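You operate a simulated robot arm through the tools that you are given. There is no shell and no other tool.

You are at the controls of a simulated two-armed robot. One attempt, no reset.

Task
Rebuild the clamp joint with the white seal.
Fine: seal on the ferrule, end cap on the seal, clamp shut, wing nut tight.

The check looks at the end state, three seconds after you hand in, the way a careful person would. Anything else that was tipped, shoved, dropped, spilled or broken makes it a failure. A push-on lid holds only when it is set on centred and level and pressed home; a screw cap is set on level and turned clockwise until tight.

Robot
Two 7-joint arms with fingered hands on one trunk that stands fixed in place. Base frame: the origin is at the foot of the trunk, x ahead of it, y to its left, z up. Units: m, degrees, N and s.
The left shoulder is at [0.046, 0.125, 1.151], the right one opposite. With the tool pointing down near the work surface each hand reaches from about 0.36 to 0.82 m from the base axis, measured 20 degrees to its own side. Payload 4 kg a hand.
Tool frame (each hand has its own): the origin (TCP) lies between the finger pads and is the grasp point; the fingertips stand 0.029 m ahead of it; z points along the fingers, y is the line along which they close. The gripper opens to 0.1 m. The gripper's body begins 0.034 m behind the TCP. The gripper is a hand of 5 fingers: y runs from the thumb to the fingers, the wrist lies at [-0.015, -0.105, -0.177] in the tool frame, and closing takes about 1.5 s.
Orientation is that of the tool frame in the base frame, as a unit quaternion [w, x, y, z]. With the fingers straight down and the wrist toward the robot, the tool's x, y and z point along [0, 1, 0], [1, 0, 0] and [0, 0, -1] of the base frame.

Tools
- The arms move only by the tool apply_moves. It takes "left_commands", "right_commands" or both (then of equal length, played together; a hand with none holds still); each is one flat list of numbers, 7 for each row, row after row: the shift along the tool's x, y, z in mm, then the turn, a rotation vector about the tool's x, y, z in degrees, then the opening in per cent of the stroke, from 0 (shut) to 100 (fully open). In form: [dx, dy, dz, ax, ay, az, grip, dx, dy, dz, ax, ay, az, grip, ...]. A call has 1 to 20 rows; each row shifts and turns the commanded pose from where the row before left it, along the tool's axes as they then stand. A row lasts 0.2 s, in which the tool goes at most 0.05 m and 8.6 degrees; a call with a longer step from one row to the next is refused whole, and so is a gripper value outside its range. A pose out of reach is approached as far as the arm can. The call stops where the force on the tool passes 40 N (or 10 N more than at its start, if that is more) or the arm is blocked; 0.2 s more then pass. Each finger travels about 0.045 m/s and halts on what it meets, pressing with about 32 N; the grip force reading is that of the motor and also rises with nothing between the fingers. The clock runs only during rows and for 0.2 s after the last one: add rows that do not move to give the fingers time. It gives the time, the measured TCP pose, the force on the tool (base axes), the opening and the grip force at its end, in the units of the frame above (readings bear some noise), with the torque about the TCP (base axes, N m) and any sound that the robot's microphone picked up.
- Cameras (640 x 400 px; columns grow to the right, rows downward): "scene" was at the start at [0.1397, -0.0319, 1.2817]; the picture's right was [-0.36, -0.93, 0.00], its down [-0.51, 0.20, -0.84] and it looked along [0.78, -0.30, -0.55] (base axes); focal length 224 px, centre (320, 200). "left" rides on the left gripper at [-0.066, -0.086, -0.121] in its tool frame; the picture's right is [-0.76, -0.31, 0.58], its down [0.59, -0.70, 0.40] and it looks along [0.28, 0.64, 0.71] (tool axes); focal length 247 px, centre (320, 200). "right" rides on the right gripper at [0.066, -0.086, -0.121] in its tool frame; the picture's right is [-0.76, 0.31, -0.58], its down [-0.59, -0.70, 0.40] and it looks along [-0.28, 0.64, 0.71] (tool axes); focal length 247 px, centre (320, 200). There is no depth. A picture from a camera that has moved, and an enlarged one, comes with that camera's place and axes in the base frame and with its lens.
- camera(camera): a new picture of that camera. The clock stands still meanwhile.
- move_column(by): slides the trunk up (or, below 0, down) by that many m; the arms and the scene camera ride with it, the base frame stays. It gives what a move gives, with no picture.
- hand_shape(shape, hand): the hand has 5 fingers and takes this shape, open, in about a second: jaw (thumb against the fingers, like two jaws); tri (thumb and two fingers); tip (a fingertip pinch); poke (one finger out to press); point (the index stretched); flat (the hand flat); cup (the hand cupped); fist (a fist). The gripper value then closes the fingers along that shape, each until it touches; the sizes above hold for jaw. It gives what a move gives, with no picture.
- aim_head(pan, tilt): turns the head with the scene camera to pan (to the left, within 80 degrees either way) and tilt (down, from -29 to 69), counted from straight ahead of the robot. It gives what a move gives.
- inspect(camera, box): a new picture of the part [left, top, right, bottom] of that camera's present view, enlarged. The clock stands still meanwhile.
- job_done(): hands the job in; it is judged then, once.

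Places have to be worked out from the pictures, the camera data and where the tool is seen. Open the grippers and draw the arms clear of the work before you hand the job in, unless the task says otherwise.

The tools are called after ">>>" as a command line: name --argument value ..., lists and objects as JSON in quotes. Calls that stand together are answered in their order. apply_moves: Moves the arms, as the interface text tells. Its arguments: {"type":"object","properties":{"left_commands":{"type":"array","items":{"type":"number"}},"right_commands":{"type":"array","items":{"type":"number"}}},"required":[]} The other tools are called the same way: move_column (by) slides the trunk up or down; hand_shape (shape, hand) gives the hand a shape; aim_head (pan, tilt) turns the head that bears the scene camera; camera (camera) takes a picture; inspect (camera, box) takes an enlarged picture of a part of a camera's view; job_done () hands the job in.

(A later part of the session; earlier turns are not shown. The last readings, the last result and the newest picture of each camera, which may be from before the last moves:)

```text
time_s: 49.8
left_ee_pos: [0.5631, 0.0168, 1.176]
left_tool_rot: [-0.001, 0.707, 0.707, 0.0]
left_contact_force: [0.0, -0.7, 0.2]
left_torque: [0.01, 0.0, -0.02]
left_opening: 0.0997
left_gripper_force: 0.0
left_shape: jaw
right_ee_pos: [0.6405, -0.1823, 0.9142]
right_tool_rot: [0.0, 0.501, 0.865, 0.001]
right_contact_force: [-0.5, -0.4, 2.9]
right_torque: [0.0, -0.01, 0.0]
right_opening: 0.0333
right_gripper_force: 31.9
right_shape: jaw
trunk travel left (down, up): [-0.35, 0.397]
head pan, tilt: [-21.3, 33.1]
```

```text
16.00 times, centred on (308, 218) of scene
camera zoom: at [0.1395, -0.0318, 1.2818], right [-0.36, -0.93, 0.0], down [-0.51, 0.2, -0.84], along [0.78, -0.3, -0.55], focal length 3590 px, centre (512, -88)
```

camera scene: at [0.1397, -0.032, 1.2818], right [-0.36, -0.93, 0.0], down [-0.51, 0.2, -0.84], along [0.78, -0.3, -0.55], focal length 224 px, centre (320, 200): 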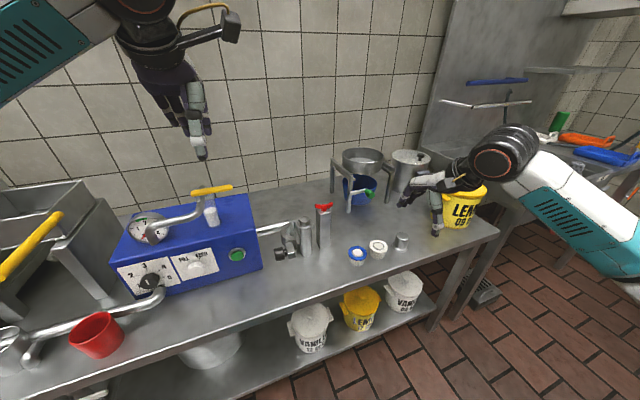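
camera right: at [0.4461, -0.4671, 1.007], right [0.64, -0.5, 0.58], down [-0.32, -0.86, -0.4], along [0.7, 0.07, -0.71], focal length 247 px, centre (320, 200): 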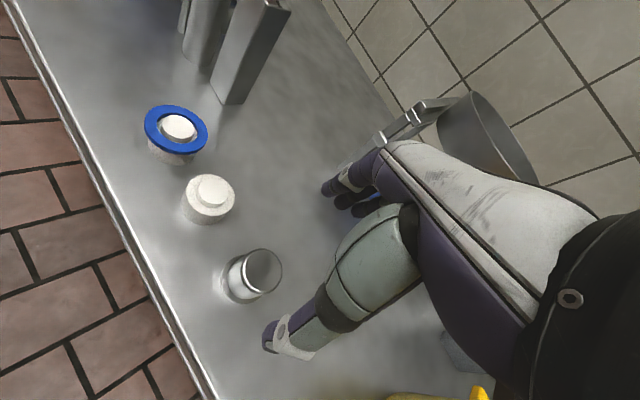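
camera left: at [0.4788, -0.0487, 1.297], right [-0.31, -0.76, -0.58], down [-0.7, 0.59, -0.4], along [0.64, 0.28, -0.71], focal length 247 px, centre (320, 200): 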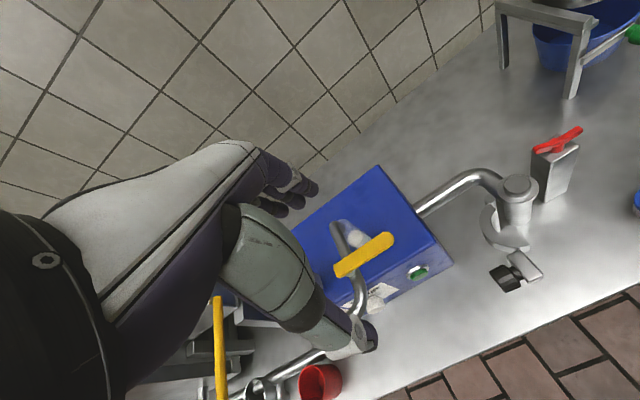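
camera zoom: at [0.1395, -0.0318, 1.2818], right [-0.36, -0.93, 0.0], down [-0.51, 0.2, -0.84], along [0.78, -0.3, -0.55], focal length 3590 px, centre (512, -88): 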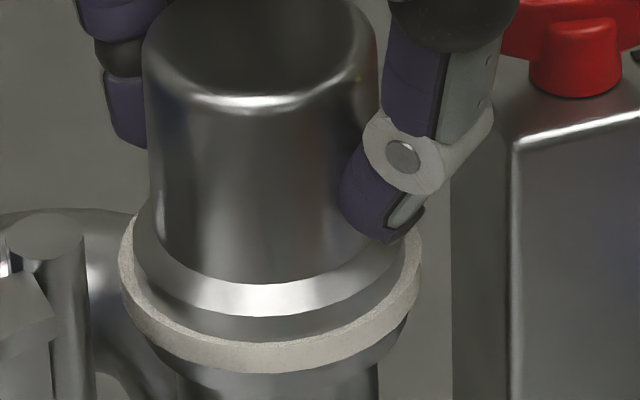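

Contact is about 5 N; the cap is seated and level. Now I open gradually.

>>> apply_moves --right_commands '[0, 0, 0, 0, 0, 0, 35, 0, 0, 0, 0, 0, 0, 37, 0, 0, 0, 0, 0, 0, 40, 0, 0, 0, 0, 0, 0, 46, 0, 0, 0, 0, 0, 0, 54, 0, 0, 0, 0, 0, 0, 62, 0, 0, 0, 0, 0, 0, 62]'

>>> inspect --camera "scene" --box '[290, 195, 330, 235]'

>>> inspect --camera "left" --box '[500, 155, 560, 215]'

>>> inspect --camera "right" --box '[240, 190, 340, 300]'

```text
time_s: 51.4
left_ee_pos: [0.5652, 0.0167, 1.1756]
left_tool_rot: [-0.001, 0.707, 0.707, 0.0]
left_contact_force: [0.6, 0.2, 0.4]
left_torque: [0.04, 0.0, -0.01]
left_opening: 0.0998
left_gripper_force: 0.0
left_shape: jaw
right_ee_pos: [0.6412, -0.1825, 0.9137]
right_tool_rot: [-0.001, 0.501, 0.866, -0.001]
right_contact_force: [-0.2, -0.1, 0.1]
right_torque: [0.0, -0.04, -0.01]
right_opening: 0.0618
right_gripper_force: 0.1
right_shape: jaw
trunk travel left (down, up): [-0.35, 0.397]
head pan, tilt: [-21.3, 33.1]
```

```text
10.00 times, centred on (310, 215) of scene
camera zoom: at [0.1398, -0.0318, 1.2817], right [-0.36, -0.93, 0.0], down [-0.51, 0.2, -0.84], along [0.78, -0.3, -0.55], focal length 2244 px, centre (420, 50)
```

zoom: 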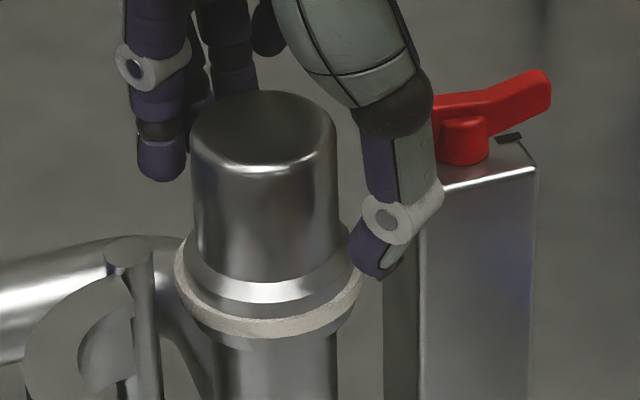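

```text
6.67 times, centred on (530, 185) of left
camera zoom: at [0.4791, -0.0486, 1.2968], right [-0.31, -0.76, -0.58], down [-0.7, 0.59, -0.4], along [0.64, 0.28, -0.71], focal length 1646 px, centre (-1080, 300)
```

zoom: 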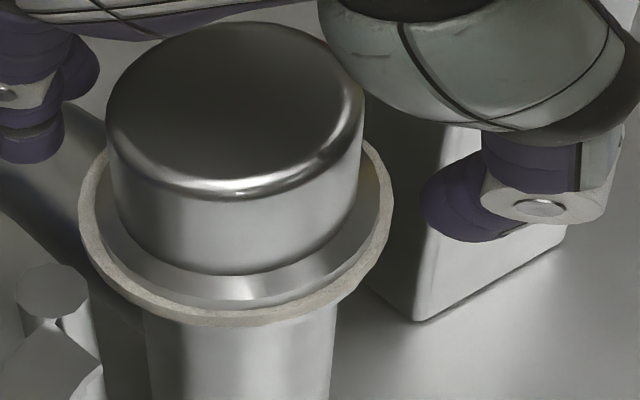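

```text
3.64 times, centred on (290, 245) of right
camera zoom: at [0.5349, -0.1674, 1.0352], right [0.64, -0.5, 0.58], down [-0.32, -0.86, -0.4], along [0.7, 0.07, -0.71], focal length 898 px, centre (429, 36)
```

zoom: 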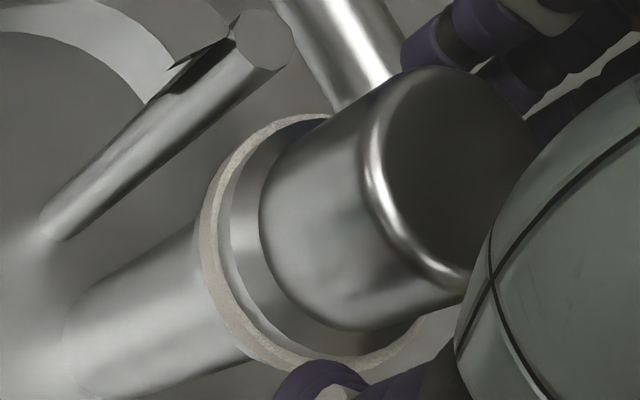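

The cap is on the seal, centred and level. I'll raise the right hand clear and then look closely at the clamp.

>>> apply_moves --right_commands '[0, 0, 0, 0, 0, 0, 75, 0, 0, 0, 0, 0, 0, 85, 0, 0, -20, 0, 0, 0, 85, 0, 0, -40, 0, 0, 0, 85, 0, 0, -40, 0, 0, 0, 85, 0, 0, -20, 0, 0, 0, 85, -30, -30, 0, 0, 0, 0, 85, -30, -30, 0, 0, 0, 0, 85, -20, -30, 0, 0, 0, 0, 85, 0, 0, 0, 0, 0, 0, 85]'

>>> inspect --camera "scene" --box '[260, 190, 350, 270]'

>>> inspect --camera "left" --box '[470, 150, 590, 300]'

>>> camera --camera "right"

```text
time_s: 53.6
left_ee_pos: [0.5646, 0.0174, 1.1746]
left_tool_rot: [-0.001, 0.707, 0.707, 0.0]
left_contact_force: [0.4, 0.4, 0.2]
left_torque: [-0.06, -0.02, 0.01]
left_opening: 0.0999
left_gripper_force: 0.0
left_shape: jaw
right_ee_pos: [0.6068, -0.2934, 1.0315]
right_tool_rot: [0.0, 0.5, 0.866, -0.001]
right_contact_force: [-0.5, 0.1, 0.8]
right_torque: [0.03, -0.01, 0.0]
right_opening: 0.0847
right_gripper_force: 0.0
right_shape: jaw
trunk travel left (down, up): [-0.35, 0.397]
head pan, tilt: [-21.3, 33.1]
```

```text
5.00 times, centred on (305, 230) of scene
camera zoom: at [0.14, -0.0316, 1.2817], right [-0.36, -0.93, 0.0], down [-0.51, 0.2, -0.84], along [0.78, -0.3, -0.55], focal length 1122 px, centre (395, 50)
```

zoom: 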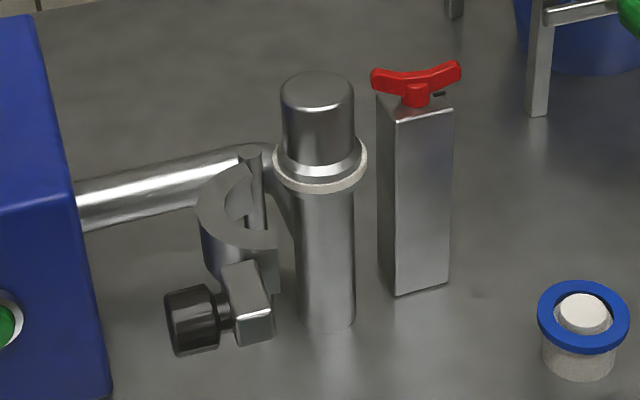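

```text
2.67 times, centred on (530, 225) of left
camera zoom: at [0.4793, -0.0484, 1.2967], right [-0.31, -0.76, -0.58], down [-0.7, 0.59, -0.4], along [0.64, 0.28, -0.71], focal length 659 px, centre (-240, 133)
```

zoom: 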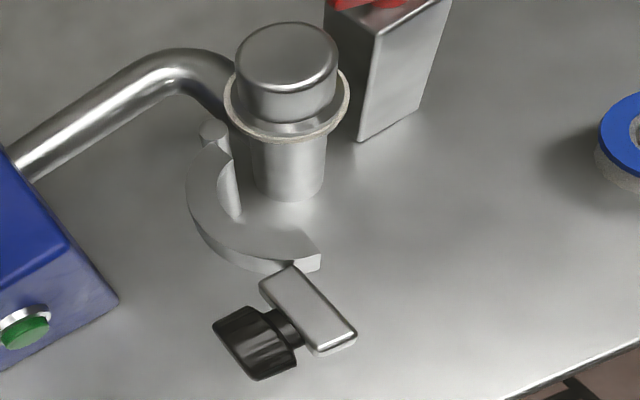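

```text
taken
camera right: at [0.4994, -0.2797, 1.1537], right [0.64, -0.5, 0.58], down [-0.32, -0.86, -0.4], along [0.7, 0.07, -0.71], focal length 247 px, centre (320, 200)
```

right: 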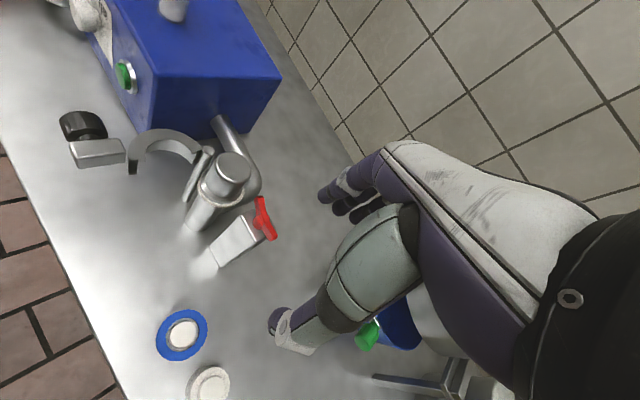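

Now a close look at the clamp, lug and knob from the right and left cameras to locate them.

>>> inspect --camera "right" --box '[40, 90, 240, 250]'

>>> inspect --camera "left" --box '[480, 190, 570, 300]'

>>> inspect --camera "scene" --box '[268, 212, 328, 262]'

```text
2.50 times, centred on (140, 170) of right
camera zoom: at [0.4994, -0.2797, 1.1537], right [0.64, -0.5, 0.58], down [-0.32, -0.86, -0.4], along [0.7, 0.07, -0.71], focal length 617 px, centre (770, 275)
```

zoom: 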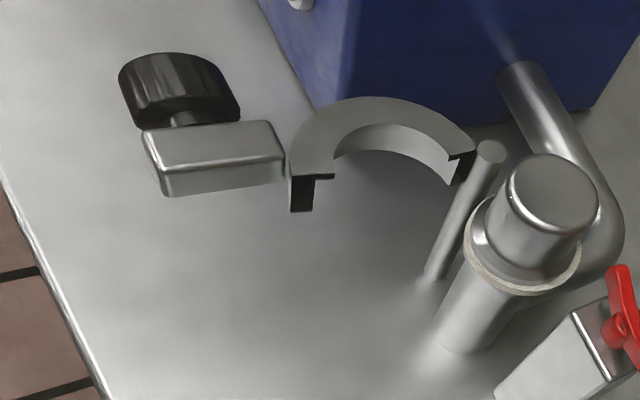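

```text
3.64 times, centred on (525, 245) of left
camera zoom: at [0.4793, -0.0484, 1.2967], right [-0.31, -0.76, -0.58], down [-0.7, 0.59, -0.4], along [0.64, 0.28, -0.71], focal length 898 px, centre (-426, 36)
```

zoom: 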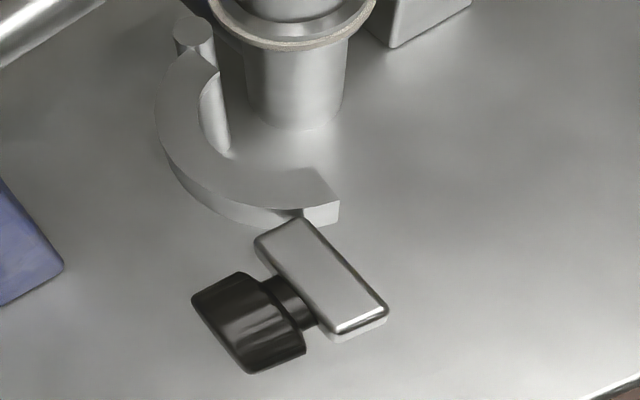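

```text
8.00 times, centred on (298, 237) of scene
camera zoom: at [0.14, -0.0316, 1.2817], right [-0.36, -0.93, 0.0], down [-0.51, 0.2, -0.84], along [0.78, -0.3, -0.55], focal length 1795 px, centre (496, -96)
```

zoom: 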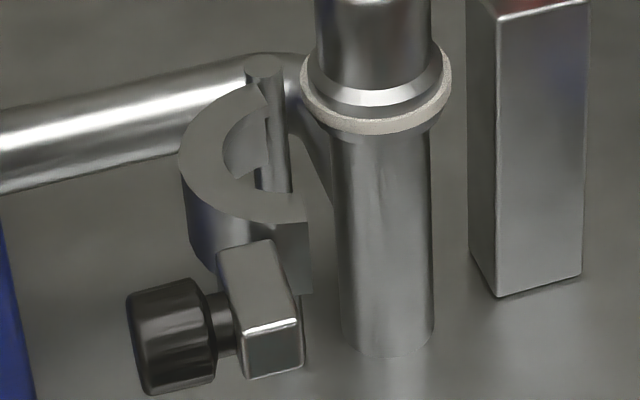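

Triangulation gives the lug at x 0.525–0.564, y -0.1175 to -0.100, top z about 0.877. The knob is centred at about (0.542, -0.081, 0.869) with its end face at y about -0.067. I'll lift the left hand for clearance and put the right hand in the poke shape to push the knob around the hinge.

>>> hand_shape --hand "right" --shape "poke"

>>> apply_moves --left_commands '[15, -10, -25, 0, 0, 0, 100, 15, -10, -25, 0, 0, 0, 100, 15, -10, -25, 0, 0, 0, 100, 0, 0, 0, 0, 0, 0, 100]'

>>> inspect --camera "scene" --box '[270, 110, 430, 250]'

>>> camera --camera "right"

>>> camera --camera "left"

```text
time_s: 54.5
left_ee_pos: [0.5653, 0.016, 1.1747]
left_tool_rot: [0.0, 0.707, 0.707, -0.001]
left_contact_force: [-0.5, -0.1, 0.2]
left_torque: [-0.02, 0.0, 0.05]
left_opening: 0.0997
left_gripper_force: 0.1
left_shape: jaw
right_ee_pos: [0.6059, -0.2949, 1.0322]
right_tool_rot: [0.001, 0.502, 0.865, 0.001]
right_contact_force: [0.1, 0.5, -0.3]
right_torque: [-0.01, 0.02, 0.01]
right_opening: 0.0
right_gripper_force: 0.1
right_shape: poke
trunk travel left (down, up): [-0.35, 0.397]
head pan, tilt: [-21.3, 33.1]
```

```text
time_s: 55.5
left_ee_pos: [0.5324, 0.0618, 1.2487]
left_tool_rot: [-0.001, 0.707, 0.707, -0.001]
left_contact_force: [0.0, 0.7, 0.2]
left_torque: [0.02, -0.02, 0.02]
left_opening: 0.0997
left_gripper_force: 0.1
left_shape: jaw
right_ee_pos: [0.6062, -0.2947, 1.0315]
right_tool_rot: [0.0, 0.501, 0.866, -0.001]
right_contact_force: [0.1, -0.3, 0.4]
right_torque: [0.0, 0.02, -0.01]
right_opening: 0.0
right_gripper_force: 0.1
right_shape: poke
trunk travel left (down, up): [-0.35, 0.397]
head pan, tilt: [-21.3, 33.1]
```

```text
2.86 times, centred on (350, 180) of scene
camera zoom: at [0.1402, -0.032, 1.2816], right [-0.36, -0.93, 0.0], down [-0.51, 0.2, -0.84], along [0.78, -0.3, -0.55], focal length 641 px, centre (234, 257)
```

zoom: 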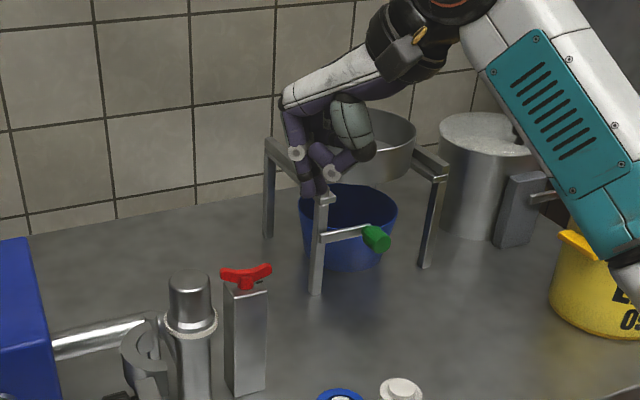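

```text
taken
camera right: at [0.4998, -0.2798, 1.1534], right [0.64, -0.5, 0.58], down [-0.32, -0.86, -0.4], along [0.7, 0.07, -0.71], focal length 247 px, centre (320, 200)
```

right: 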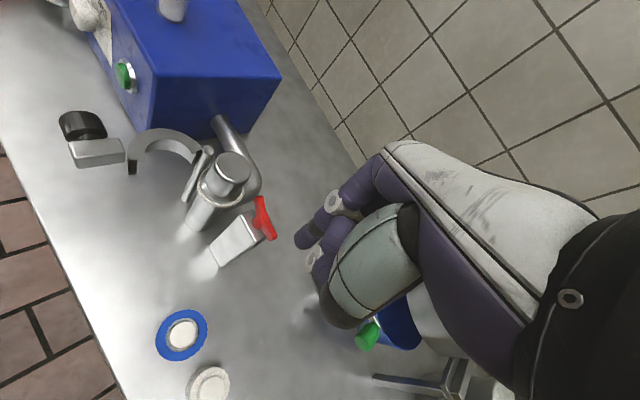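

```text
taken
camera left: at [0.4475, -0.0032, 1.3711], right [-0.31, -0.76, -0.58], down [-0.7, 0.59, -0.4], along [0.64, 0.28, -0.71], focal length 247 px, centre (320, 200)
```

left: 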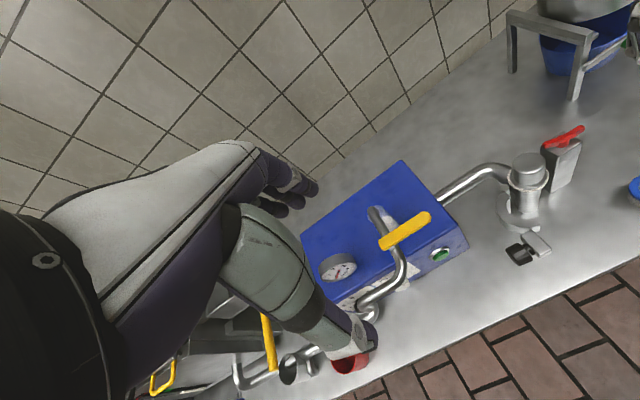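

In the poke shape the index points down with the thumb beside it. I'll zoom in to locate the fingertip relative to the TCP.

>>> inspect --camera "scene" --box '[325, 130, 385, 190]'

>>> inspect --camera "right" --box '[270, 160, 400, 340]'

```text
6.67 times, centred on (355, 160) of scene
camera zoom: at [0.1402, -0.032, 1.2816], right [-0.36, -0.93, 0.0], down [-0.51, 0.2, -0.84], along [0.78, -0.3, -0.55], focal length 1496 px, centre (87, 467)
```

zoom: 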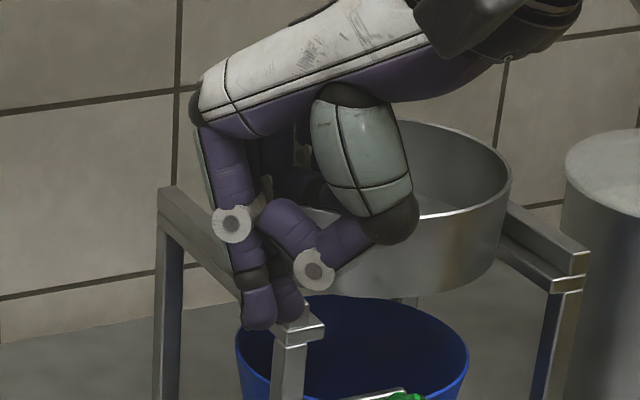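

```text
2.22 times, centred on (335, 250) of right
camera zoom: at [0.4998, -0.2798, 1.1534], right [0.64, -0.5, 0.58], down [-0.32, -0.86, -0.4], along [0.7, 0.07, -0.71], focal length 549 px, centre (287, 89)
```

zoom: 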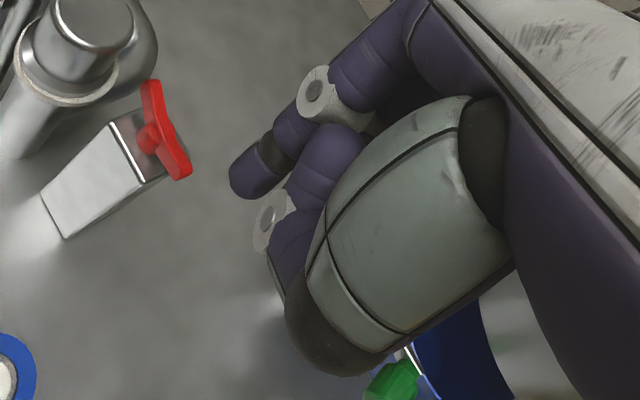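

The index tip is about (+9, +3, +27) mm from the TCP in tool axes, with the middle finger 20 mm beside it. I'll move the left hand farther away, then yaw the right hand back to 0° and bring it beside the knob on its +y side.

>>> apply_moves --left_commands '[25, 0, -5, 0, 0, 0, 100, 25, 0, -5, 0, 0, 0, 100, 25, 0, -5, 0, 0, 0, 100, 25, 0, -5, 0, 0, 0, 100, 0, 0, 0, 0, 0, 0, 100]' --right_commands '[0, 0, 0, 0, 0, 6, 0, 0, 0, 0, 0, 0, 6, 0, 0, 0, 0, 0, 0, 6, 0, 0, 0, 0, 0, 0, 6, 0, 0, 0, 0, 0, 0, 6, 0]'

>>> apply_moves --right_commands '[20, -5, 0, 0, 0, 0, 0, 35, -9, 0, 0, 0, 0, 0, 40, -10, 0, 0, 0, 0, 0, 40, -10, 0, 0, 0, 0, 0, 40, -10, 0, 0, 0, 0, 0, 40, -10, 0, 0, 0, 0, 0, 35, -8, 0, 0, 0, 0, 0, 25, -5, 0, 0, 0, 0, 0, 0, 0, 0, 0, 0, 0, 0]'

>>> camera --camera "scene"

>>> camera --camera "right"

>>> camera --camera "left"

```text
time_s: 56.7
left_ee_pos: [0.534, 0.1618, 1.2708]
left_tool_rot: [0.0, 0.708, 0.706, 0.0]
left_contact_force: [0.5, -0.3, 0.4]
left_torque: [-0.02, 0.04, -0.01]
left_opening: 0.0995
left_gripper_force: 0.1
left_shape: jaw
right_ee_pos: [0.6041, -0.2945, 1.0316]
right_tool_rot: [0.0, 0.707, 0.707, 0.001]
right_contact_force: [-0.1, -0.1, -0.1]
right_torque: [-0.02, 0.0, -0.01]
right_opening: 0.0
right_gripper_force: 0.1
right_shape: poke
trunk travel left (down, up): [-0.35, 0.397]
head pan, tilt: [-21.3, 33.1]
```

```text
time_s: 58.7
left_ee_pos: [0.5329, 0.1617, 1.2714]
left_tool_rot: [0.001, 0.707, 0.707, 0.0]
left_contact_force: [1.1, 0.3, 0.4]
left_torque: [0.01, 0.02, -0.02]
left_opening: 0.0997
left_gripper_force: 0.0
left_shape: jaw
right_ee_pos: [0.5363, -0.0233, 1.0335]
right_tool_rot: [0.0, 0.708, 0.707, -0.001]
right_contact_force: [0.3, 0.0, -0.6]
right_torque: [0.03, -0.02, 0.0]
right_opening: 0.0
right_gripper_force: 0.1
right_shape: poke
trunk travel left (down, up): [-0.35, 0.397]
head pan, tilt: [-21.3, 33.1]
```

```text
taken
camera scene: at [0.1398, -0.0317, 1.2817], right [-0.36, -0.93, 0.0], down [-0.51, 0.2, -0.84], along [0.78, -0.3, -0.55], focal length 224 px, centre (320, 200)
```

scene: 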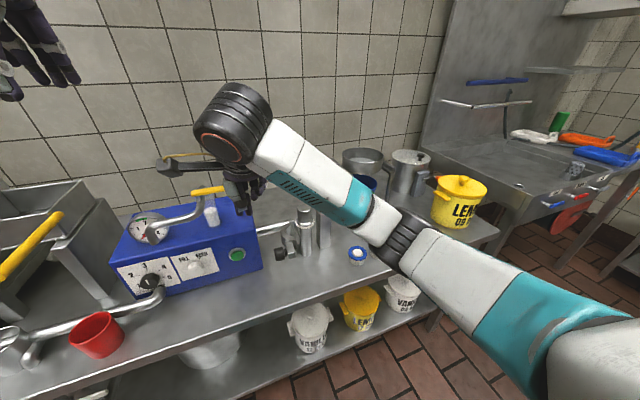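

```text
taken
camera right: at [0.4517, 0.0432, 1.1551], right [0.31, -0.76, 0.58], down [-0.7, -0.59, -0.4], along [0.64, -0.28, -0.71], focal length 247 px, centre (320, 200)
```

right: 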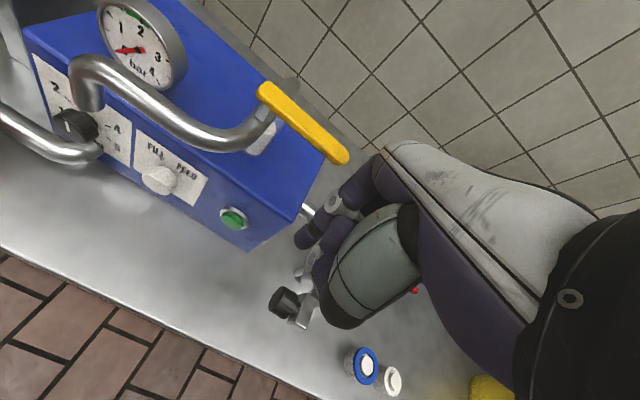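

```text
taken
camera left: at [0.4477, 0.0966, 1.3934], right [-0.31, -0.76, -0.58], down [-0.7, 0.59, -0.4], along [0.64, 0.28, -0.71], focal length 247 px, centre (320, 200)
```

left: 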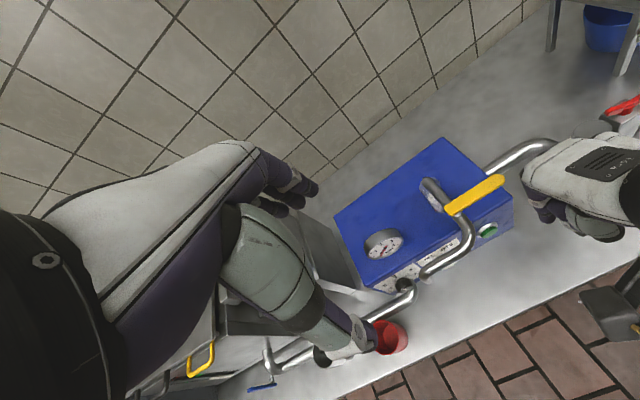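

The hand is beside the knob at height, clear of the pump front. I'll descend in stages beside the knob and check.

>>> apply_moves --right_commands '[-2, 2, 30, 0, 0, 0, 0, -2, 0, 30, 0, 0, 0, 0, 0, 0, 30, 0, 0, 0, 0, 0, 0, 0, 0, 0, 0, 0]'

>>> inspect --camera "scene" --box '[200, 160, 340, 280]'

>>> inspect --camera "right" --box '[200, 150, 400, 370]'

```text
time_s: 59.7
left_ee_pos: [0.5337, 0.1625, 1.2705]
left_tool_rot: [0.0, 0.707, 0.707, -0.001]
left_contact_force: [0.5, 0.7, 0.6]
left_torque: [-0.03, 0.02, 0.01]
left_opening: 0.0996
left_gripper_force: 0.1
left_shape: jaw
right_ee_pos: [0.5402, -0.0264, 0.9451]
right_tool_rot: [0.0, 0.707, 0.707, 0.0]
right_contact_force: [-0.5, 0.5, 0.7]
right_torque: [0.02, -0.01, 0.03]
right_opening: 0.0001
right_gripper_force: 0.0
right_shape: poke
trunk travel left (down, up): [-0.35, 0.397]
head pan, tilt: [-21.3, 33.1]
```

```text
3.33 times, centred on (270, 220) of scene
camera zoom: at [0.1397, -0.0316, 1.2818], right [-0.36, -0.93, 0.0], down [-0.51, 0.2, -0.84], along [0.78, -0.3, -0.55], focal length 748 px, centre (487, 133)
```

zoom: 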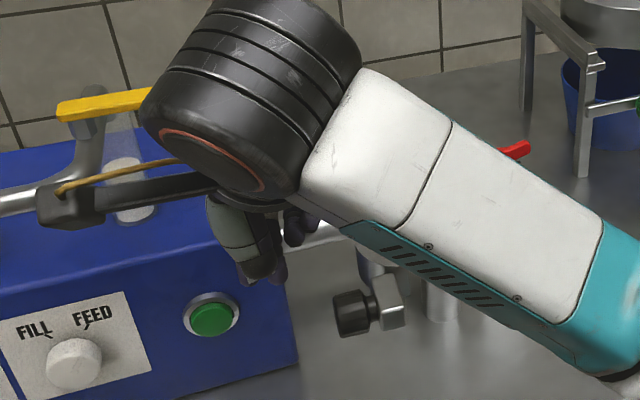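

```text
1.82 times, centred on (300, 260) of right
camera zoom: at [0.4553, 0.0396, 1.0672], right [0.31, -0.76, 0.58], down [-0.7, -0.59, -0.4], along [0.64, -0.28, -0.71], focal length 449 px, centre (356, 91)
```

zoom: 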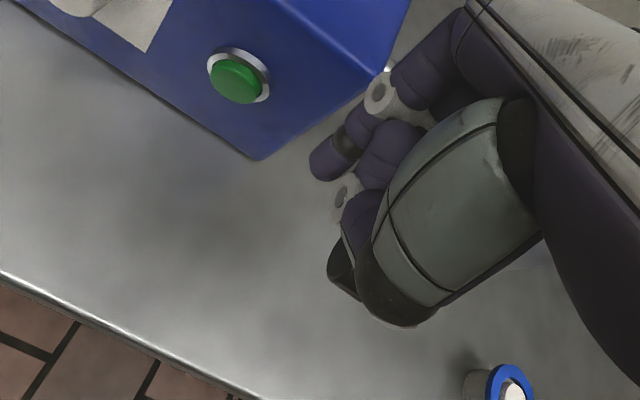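

The right forearm blocks the scene camera here. The left arm is better suited: its forearm stays clear of the view and its index leads when pushing toward -y. I'll park the right hand where its camera sees the clamp.

>>> apply_moves --right_commands '[0, 0, -40, 0, 0, 0, 0, 0, 0, -45, 0, 0, 0, 0, 0, 0, -45, 0, 0, 0, 0, 0, 0, -45, 0, 0, 0, 0, 0, 0, -40, 0, 0, 0, 0, -45, -11, 0, 0, 0, 0, 0, -45, -11, 0, 0, 0, 0, 0, -45, -11, 0, 0, 0, 0, 0, -45, -11, 0, 0, 0, 0, 0, -45, -11, 0, 0, 0, 0, 0, -45, -11, 0, 0, 0, 0, 0, -45, -11, 0, 0, 0, 0, 0, -45, -11, 0, 0, 0, 0, 0, -45, -7, 0, 0, 0, 0, 0, 0, 0, 0, 0, 0, -6, 0, 0, 0, 0, 0, 0, -6, 0, 0, 0, 0, 0, 0, -6, 0, 0, 0, 0, 0, 0, -6, 0, 0, 0, 0, 0, 0, -6, 0]'

>>> hand_shape --hand "left" --shape "poke"

>>> camera --camera "right"

>>> camera --camera "scene"

```text
time_s: 63.7
left_ee_pos: [0.5337, 0.1614, 1.2707]
left_tool_rot: [-0.001, 0.707, 0.707, 0.0]
left_contact_force: [0.0, -0.3, -0.2]
left_torque: [-0.04, 0.0, 0.0]
left_opening: 0.0999
left_gripper_force: 0.0
left_shape: jaw
right_ee_pos: [0.4429, -0.4314, 1.1577]
right_tool_rot: [0.0, 0.5, 0.866, 0.0]
right_contact_force: [0.2, 0.2, -0.6]
right_torque: [0.05, 0.01, 0.0]
right_opening: 0.0001
right_gripper_force: 0.0
right_shape: poke
trunk travel left (down, up): [-0.35, 0.397]
head pan, tilt: [-21.3, 33.1]
```

```text
time_s: 64.6
left_ee_pos: [0.5324, 0.1618, 1.2707]
left_tool_rot: [-0.001, 0.707, 0.707, 0.0]
left_contact_force: [-0.1, -0.5, -0.4]
left_torque: [0.02, 0.03, -0.04]
left_opening: 0.0
left_gripper_force: 0.0
left_shape: poke
right_ee_pos: [0.4442, -0.4309, 1.1576]
right_tool_rot: [0.0, 0.501, 0.865, 0.0]
right_contact_force: [-0.4, 0.2, -0.7]
right_torque: [-0.02, -0.01, 0.04]
right_opening: 0.0
right_gripper_force: 0.0
right_shape: poke
trunk travel left (down, up): [-0.35, 0.397]
head pan, tilt: [-21.3, 33.1]
```

```text
taken
camera right: at [0.3374, -0.4159, 1.28], right [0.64, -0.5, 0.58], down [-0.32, -0.86, -0.4], along [0.7, 0.07, -0.71], focal length 247 px, centre (320, 200)
```

right: 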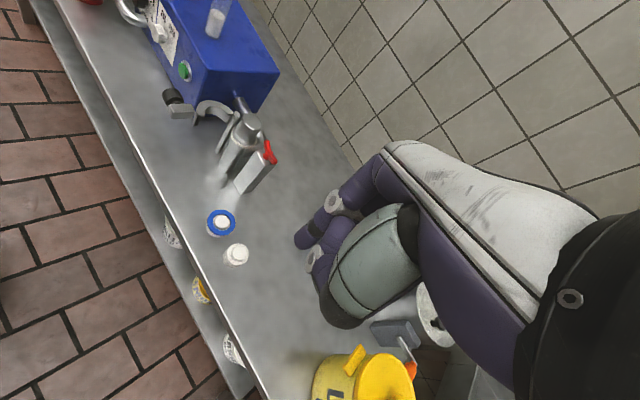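

```text
taken
camera scene: at [0.1397, -0.0318, 1.2818], right [-0.36, -0.93, 0.0], down [-0.51, 0.2, -0.84], along [0.78, -0.3, -0.55], focal length 224 px, centre (320, 200)
```

scene: 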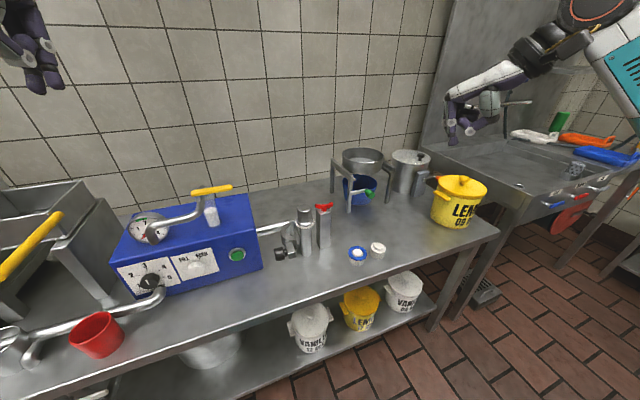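

Both cameras see the clamp. Now I bring the left hand over at height to (0.54, -0.02), then descend part-way.

>>> apply_moves --left_commands '[-30, 1, 0, 0, 0, 0, 0, -40, 2, 0, 0, 0, 0, 0, -40, 2, 0, 0, 0, 0, 0, -40, 2, 0, 0, 0, 0, 0, -32, 1, 0, 0, 0, 0, 0, 0, 0, 30, 0, 0, 0, 0, 0, 0, 40, 0, 0, 0, 0, 0, 0, 45, 0, 0, 0, 0, 0, 0, 45, 0, 0, 0, 0, 0, 0, 40, 0, 0, 0, 0, 0, 0, 40, 0, 0, 0, 0, 0, 0, 40, 0, 0, 0, 0, 0, 0, 30, 0, 0, 0, 0, 0, 0, 0, 0, 0, 0, 0]'

>>> inspect --camera "scene" --box '[220, 160, 360, 280]'

>>> inspect --camera "right" --box '[100, 20, 300, 220]'

```text
time_s: 67.6
left_ee_pos: [0.5425, -0.0217, 0.9583]
left_tool_rot: [0.0, 0.707, 0.707, 0.0]
left_contact_force: [-0.4, -0.1, -0.4]
left_torque: [-0.02, -0.02, 0.04]
left_opening: 0.0
left_gripper_force: 0.0
left_shape: poke
right_ee_pos: [0.4443, -0.4312, 1.1584]
right_tool_rot: [0.0, 0.501, 0.865, 0.0]
right_contact_force: [0.2, 0.7, 0.4]
right_torque: [0.02, 0.0, 0.01]
right_opening: 0.0
right_gripper_force: 0.1
right_shape: poke
trunk travel left (down, up): [-0.35, 0.397]
head pan, tilt: [-21.3, 33.1]
```

```text
3.33 times, centred on (290, 220) of scene
camera zoom: at [0.1397, -0.0319, 1.2818], right [-0.36, -0.93, 0.0], down [-0.51, 0.2, -0.84], along [0.78, -0.3, -0.55], focal length 748 px, centre (420, 133)
```

zoom: 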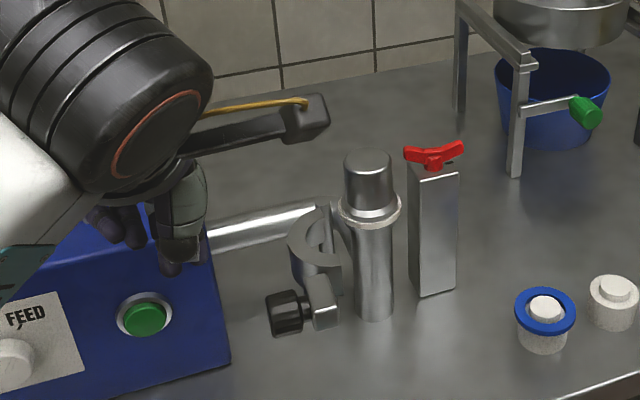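

```text
2.00 times, centred on (200, 120) of right
camera zoom: at [0.3373, -0.4161, 1.28], right [0.64, -0.5, 0.58], down [-0.32, -0.86, -0.4], along [0.7, 0.07, -0.71], focal length 494 px, centre (560, 360)
```

zoom: 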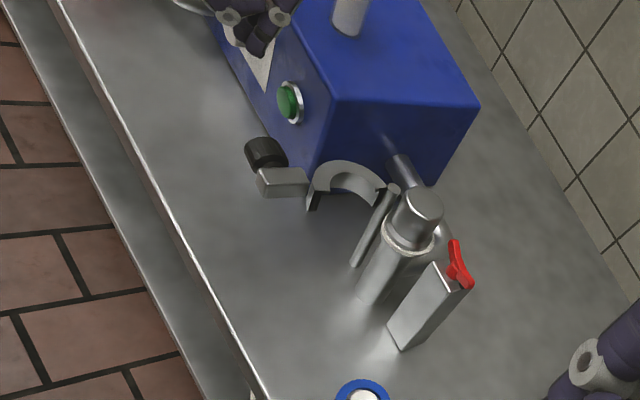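

The left hand is in position above. I'll zoom to see the index fingertip relative to the knob.

>>> inspect --camera "scene" --box '[240, 200, 320, 265]'

>>> inspect --camera "right" --box '[160, 20, 240, 130]'

>>> camera --camera "left"

```text
6.15 times, centred on (280, 232) of scene
camera zoom: at [0.1397, -0.0319, 1.2818], right [-0.36, -0.93, 0.0], down [-0.51, 0.2, -0.84], along [0.78, -0.3, -0.55], focal length 1381 px, centre (566, 0)
```

zoom: 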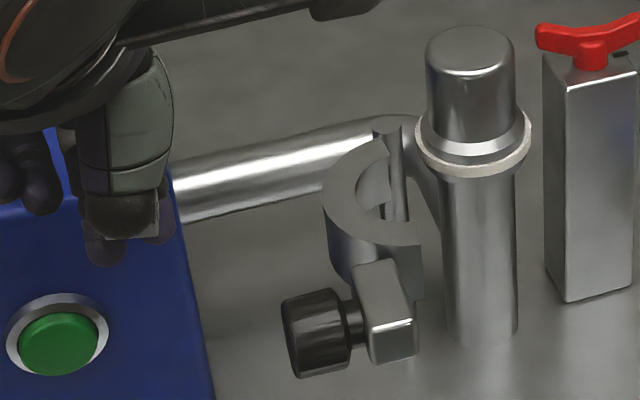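

```text
3.64 times, centred on (200, 75) of right
camera zoom: at [0.3373, -0.4161, 1.28], right [0.64, -0.5, 0.58], down [-0.32, -0.86, -0.4], along [0.7, 0.07, -0.71], focal length 898 px, centre (756, 654)
```

zoom: 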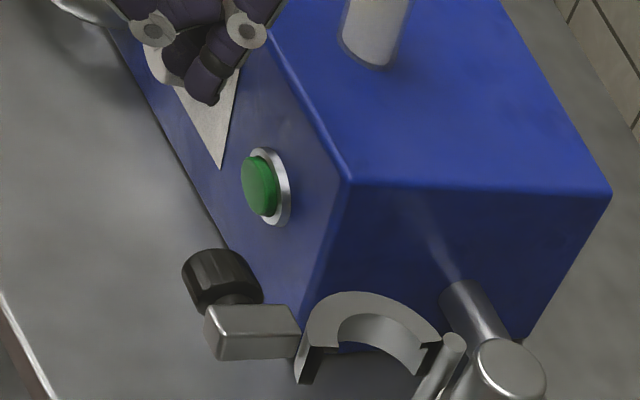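

```text
taken
camera left: at [0.457, -0.0863, 1.0805], right [-0.31, -0.76, -0.58], down [-0.7, 0.59, -0.4], along [0.64, 0.28, -0.71], focal length 247 px, centre (320, 200)
```

left: 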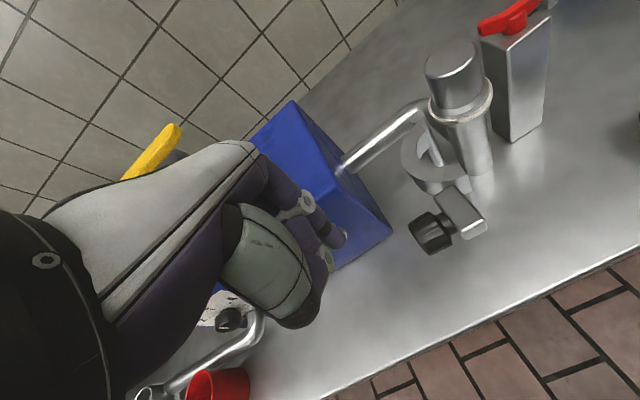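

Index centre is about (+4, -8) mm from the TCP with the tip 29 mm below. I'll descend to finger height with the index about 2 cm to the +y side of the knob's end face.

>>> apply_moves --left_commands '[-3, -2, 25, 0, 0, 0, 0, -2, -2, 25, 0, 0, 0, 0, -1, 0, 18, 0, 0, 0, 0, 0, 0, 0, 0, 0, 0, 0]'

>>> camera --camera "left"

>>> inspect --camera "scene" --box '[240, 200, 320, 265]'

>>> inspect --camera "right" --box '[140, 40, 260, 180]'

```text
time_s: 68.6
left_ee_pos: [0.5378, -0.0279, 0.8926]
left_tool_rot: [0.0, 0.707, 0.707, 0.0]
left_contact_force: [0.4, -0.5, -0.8]
left_torque: [-0.02, -0.04, 0.03]
left_opening: 0.0
left_gripper_force: 0.0
left_shape: poke
right_ee_pos: [0.4442, -0.4302, 1.1583]
right_tool_rot: [0.0, 0.5, 0.866, 0.0]
right_contact_force: [-0.6, 0.2, 0.0]
right_torque: [-0.01, -0.01, 0.01]
right_opening: 0.0
right_gripper_force: 0.2
right_shape: poke
trunk travel left (down, up): [-0.35, 0.397]
head pan, tilt: [-21.3, 33.1]
```

```text
taken
camera left: at [0.4527, -0.0932, 1.0156], right [-0.31, -0.76, -0.58], down [-0.7, 0.59, -0.4], along [0.64, 0.28, -0.71], focal length 247 px, centre (320, 200)
```

left: 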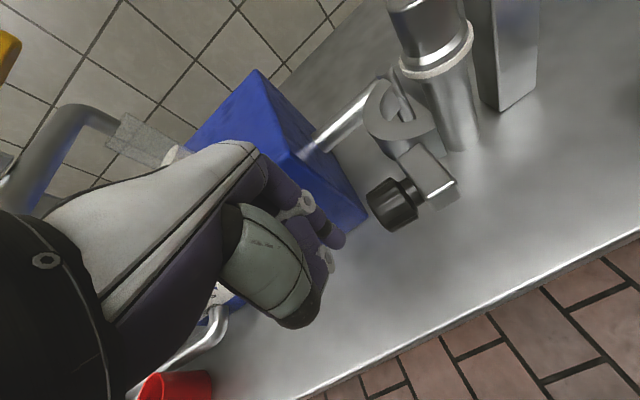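

```text
6.15 times, centred on (280, 232) of scene
camera zoom: at [0.1397, -0.0319, 1.2818], right [-0.36, -0.93, 0.0], down [-0.51, 0.2, -0.84], along [0.78, -0.3, -0.55], focal length 1381 px, centre (566, 0)
```

zoom: 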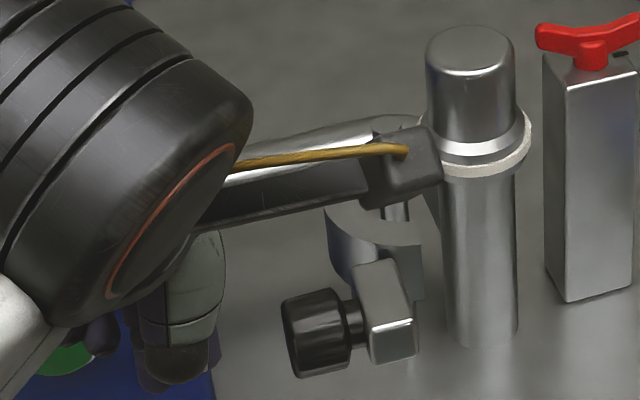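

```text
2.86 times, centred on (200, 110) of right
camera zoom: at [0.3373, -0.4161, 1.2799], right [0.64, -0.5, 0.58], down [-0.32, -0.86, -0.4], along [0.7, 0.07, -0.71], focal length 706 px, centre (663, 457)
```

zoom: 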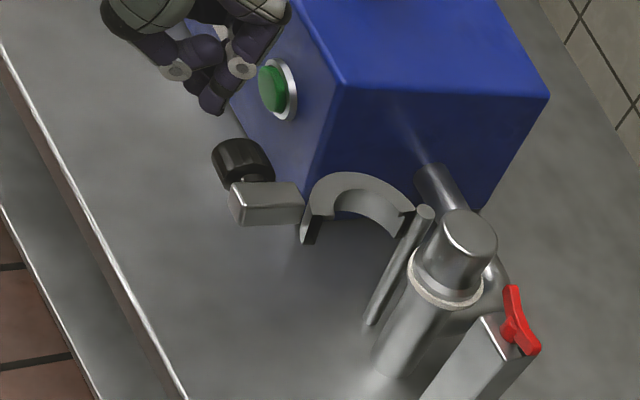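

The index is level with the knob, about 2–3 cm from its end face. I'll approach to contact in small steps along -y.

>>> apply_moves --left_commands '[-6, 0, 1, 0, 0, 0, 0, -6, 0, 1, 0, 0, 0, 0, -5, 0, 0, 0, 0, 0, 0, -4, 0, 0, 0, 0, 0, 0, 0, 0, 0, 0, 0, 0, 0]'

>>> inspect --camera "left" --box '[290, 120, 470, 280]'

>>> inspect --camera "right" --box '[170, 40, 250, 130]'

```text
time_s: 69.8
left_ee_pos: [0.539, -0.0459, 0.8896]
left_tool_rot: [0.0, 0.707, 0.707, 0.0]
left_contact_force: [-0.6, 0.6, 0.0]
left_torque: [-0.02, -0.02, -0.04]
left_opening: 0.0001
left_gripper_force: 0.0
left_shape: poke
right_ee_pos: [0.4437, -0.4306, 1.1593]
right_tool_rot: [0.0, 0.5, 0.866, 0.0]
right_contact_force: [0.5, -0.6, -0.8]
right_torque: [0.0, 0.0, 0.01]
right_opening: 0.0
right_gripper_force: 0.1
right_shape: poke
trunk travel left (down, up): [-0.35, 0.397]
head pan, tilt: [-21.3, 33.1]
```

```text
2.50 times, centred on (380, 200) of left
camera zoom: at [0.4531, -0.1122, 1.0115], right [-0.31, -0.76, -0.58], down [-0.7, 0.59, -0.4], along [0.64, 0.28, -0.71], focal length 617 px, centre (170, 200)
```

zoom: 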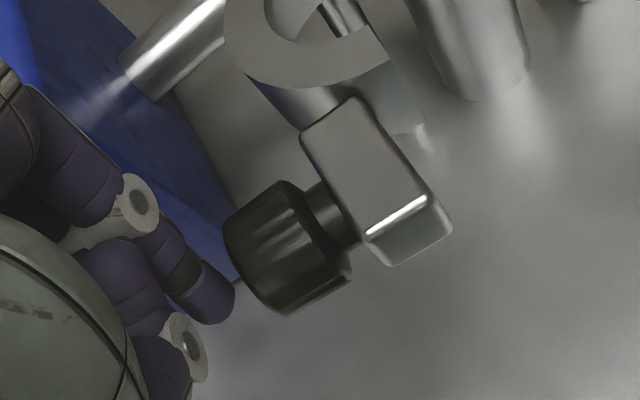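

```text
4.44 times, centred on (210, 85) of right
camera zoom: at [0.3373, -0.4162, 1.2799], right [0.64, -0.5, 0.58], down [-0.32, -0.86, -0.4], along [0.7, 0.07, -0.71], focal length 1098 px, centre (809, 711)
```

zoom: 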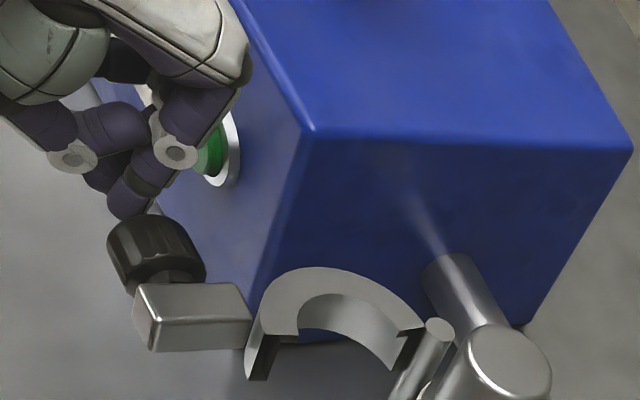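

The index is aligned with the knob's end face (about 2 mm laterally, about 6 mm gap). I'll push along an arc about the hinge for the first 20° and check.

>>> apply_moves --left_commands '[-4.92, -4.2, 0, 0, 0, 0, 0, -5.13, -3.94, 0, 0, 0, 0, 0, -5.33, -3.66, 0, 0, 0, 0, 0, -5.51, -3.38, 0, 0, 0, 0, 0, -5.68, -3.09, 0, 0, 0, 0, 0, -5.84, -2.78, 0, 0, 0, 0, 0, 0, 0, 0, 0, 0, 0, 0]'

>>> inspect --camera "left" --box '[290, 80, 510, 280]'

>>> inspect --camera "right" --box '[160, 40, 290, 170]'

>>> inspect --camera "scene" --box '[230, 180, 350, 280]'

```text
time_s: 71.4
left_ee_pos: [0.5173, -0.0805, 0.8904]
left_tool_rot: [0.0, 0.707, 0.707, -0.001]
left_contact_force: [0.0, 0.5, 0.2]
left_torque: [-0.02, -0.01, -0.02]
left_opening: 0.0
left_gripper_force: 0.0
left_shape: poke
right_ee_pos: [0.4443, -0.4305, 1.1588]
right_tool_rot: [0.0, 0.501, 0.865, 0.0]
right_contact_force: [-0.1, -0.2, -0.2]
right_torque: [-0.02, 0.0, 0.02]
right_opening: 0.0
right_gripper_force: 0.0
right_shape: poke
trunk travel left (down, up): [-0.35, 0.397]
head pan, tilt: [-21.3, 33.1]
```

```text
2.00 times, centred on (400, 180) of left
camera zoom: at [0.431, -0.1446, 1.0124], right [-0.31, -0.76, -0.58], down [-0.7, 0.59, -0.4], along [0.64, 0.28, -0.71], focal length 494 px, centre (160, 240)
```

zoom: 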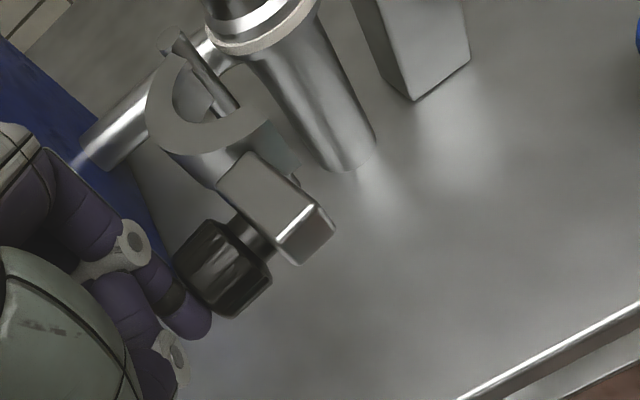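

```text
3.08 times, centred on (225, 105) of right
camera zoom: at [0.3373, -0.4161, 1.2799], right [0.64, -0.5, 0.58], down [-0.32, -0.86, -0.4], along [0.7, 0.07, -0.71], focal length 760 px, centre (612, 492)
```

zoom: 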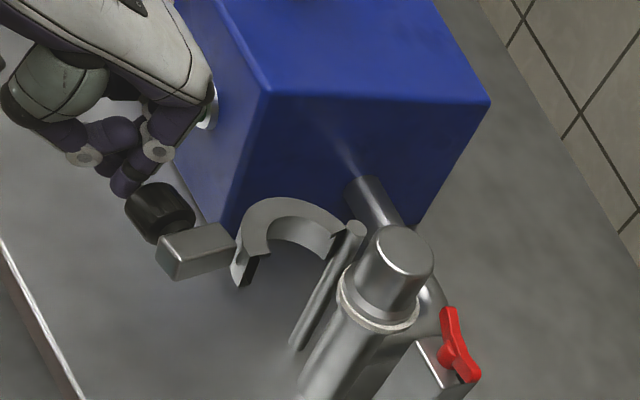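

```text
4.00 times, centred on (290, 230) of scene
camera zoom: at [0.1397, -0.0319, 1.2817], right [-0.36, -0.93, 0.0], down [-0.51, 0.2, -0.84], along [0.78, -0.3, -0.55], focal length 898 px, centre (440, 80)
```

zoom: 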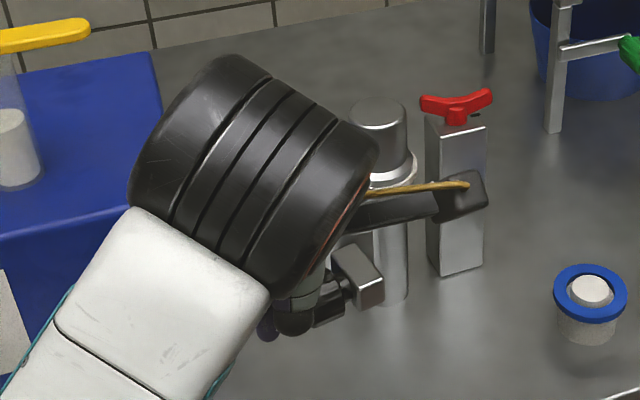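

The clamp is swinging with negligible force. I continue along the arc.

>>> apply_moves --left_commands '[-5.97, -2.47, 0, 0, 0, 0, 0, -6.09, -2.16, 0, 0, 0, 0, 0, -6.2, -1.84, 0, 0, 0, 0, 0, -6.29, -1.51, 0, 0, 0, 0, 0, -6.36, -1.18, 0, 0, 0, 0, 0, -6.41, -0.84, 0, 0, 0, 0, 0, -6.45, -0.51, 0, 0, 0, 0, 0, -6.46, -0.17, 0, 0, 0, 0, 0, 0, 0, 0, 0, 0, 0, 0]'

>>> inspect --camera "left" --box '[290, 80, 510, 280]'

>>> inspect --camera "right" --box '[160, 40, 290, 170]'

```text
time_s: 73.4
left_ee_pos: [0.5069, -0.1309, 0.8886]
left_tool_rot: [-0.001, 0.708, 0.707, -0.001]
left_contact_force: [0.2, 0.6, -0.1]
left_torque: [-0.01, 0.0, -0.01]
left_opening: 0.0
left_gripper_force: 0.1
left_shape: poke
right_ee_pos: [0.4436, -0.4311, 1.1587]
right_tool_rot: [0.0, 0.5, 0.866, 0.0]
right_contact_force: [0.2, 0.7, 0.9]
right_torque: [0.02, 0.0, 0.01]
right_opening: 0.0
right_gripper_force: 0.2
right_shape: poke
trunk travel left (down, up): [-0.35, 0.397]
head pan, tilt: [-21.3, 33.1]
```

```text
2.00 times, centred on (400, 180) of left
camera zoom: at [0.4207, -0.1956, 1.0111], right [-0.31, -0.76, -0.58], down [-0.7, 0.59, -0.4], along [0.64, 0.28, -0.71], focal length 494 px, centre (160, 240)
```

zoom: 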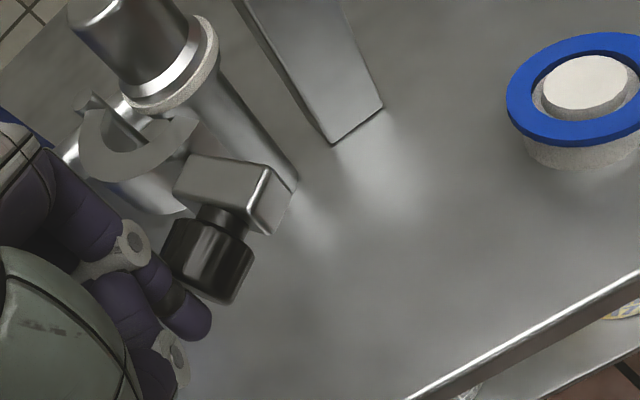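

```text
3.08 times, centred on (225, 105) of right
camera zoom: at [0.3373, -0.4161, 1.2799], right [0.64, -0.5, 0.58], down [-0.32, -0.86, -0.4], along [0.7, 0.07, -0.71], focal length 760 px, centre (612, 492)
```

zoom: 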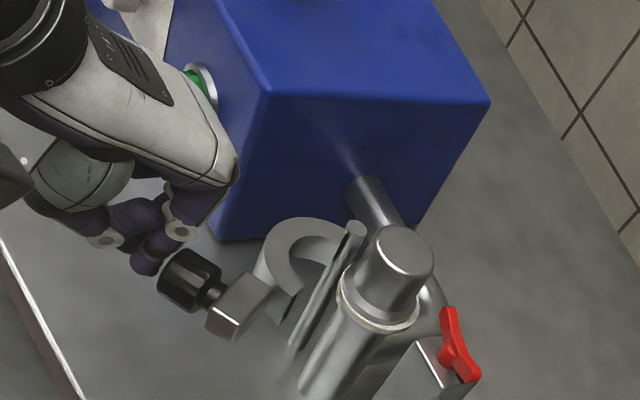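

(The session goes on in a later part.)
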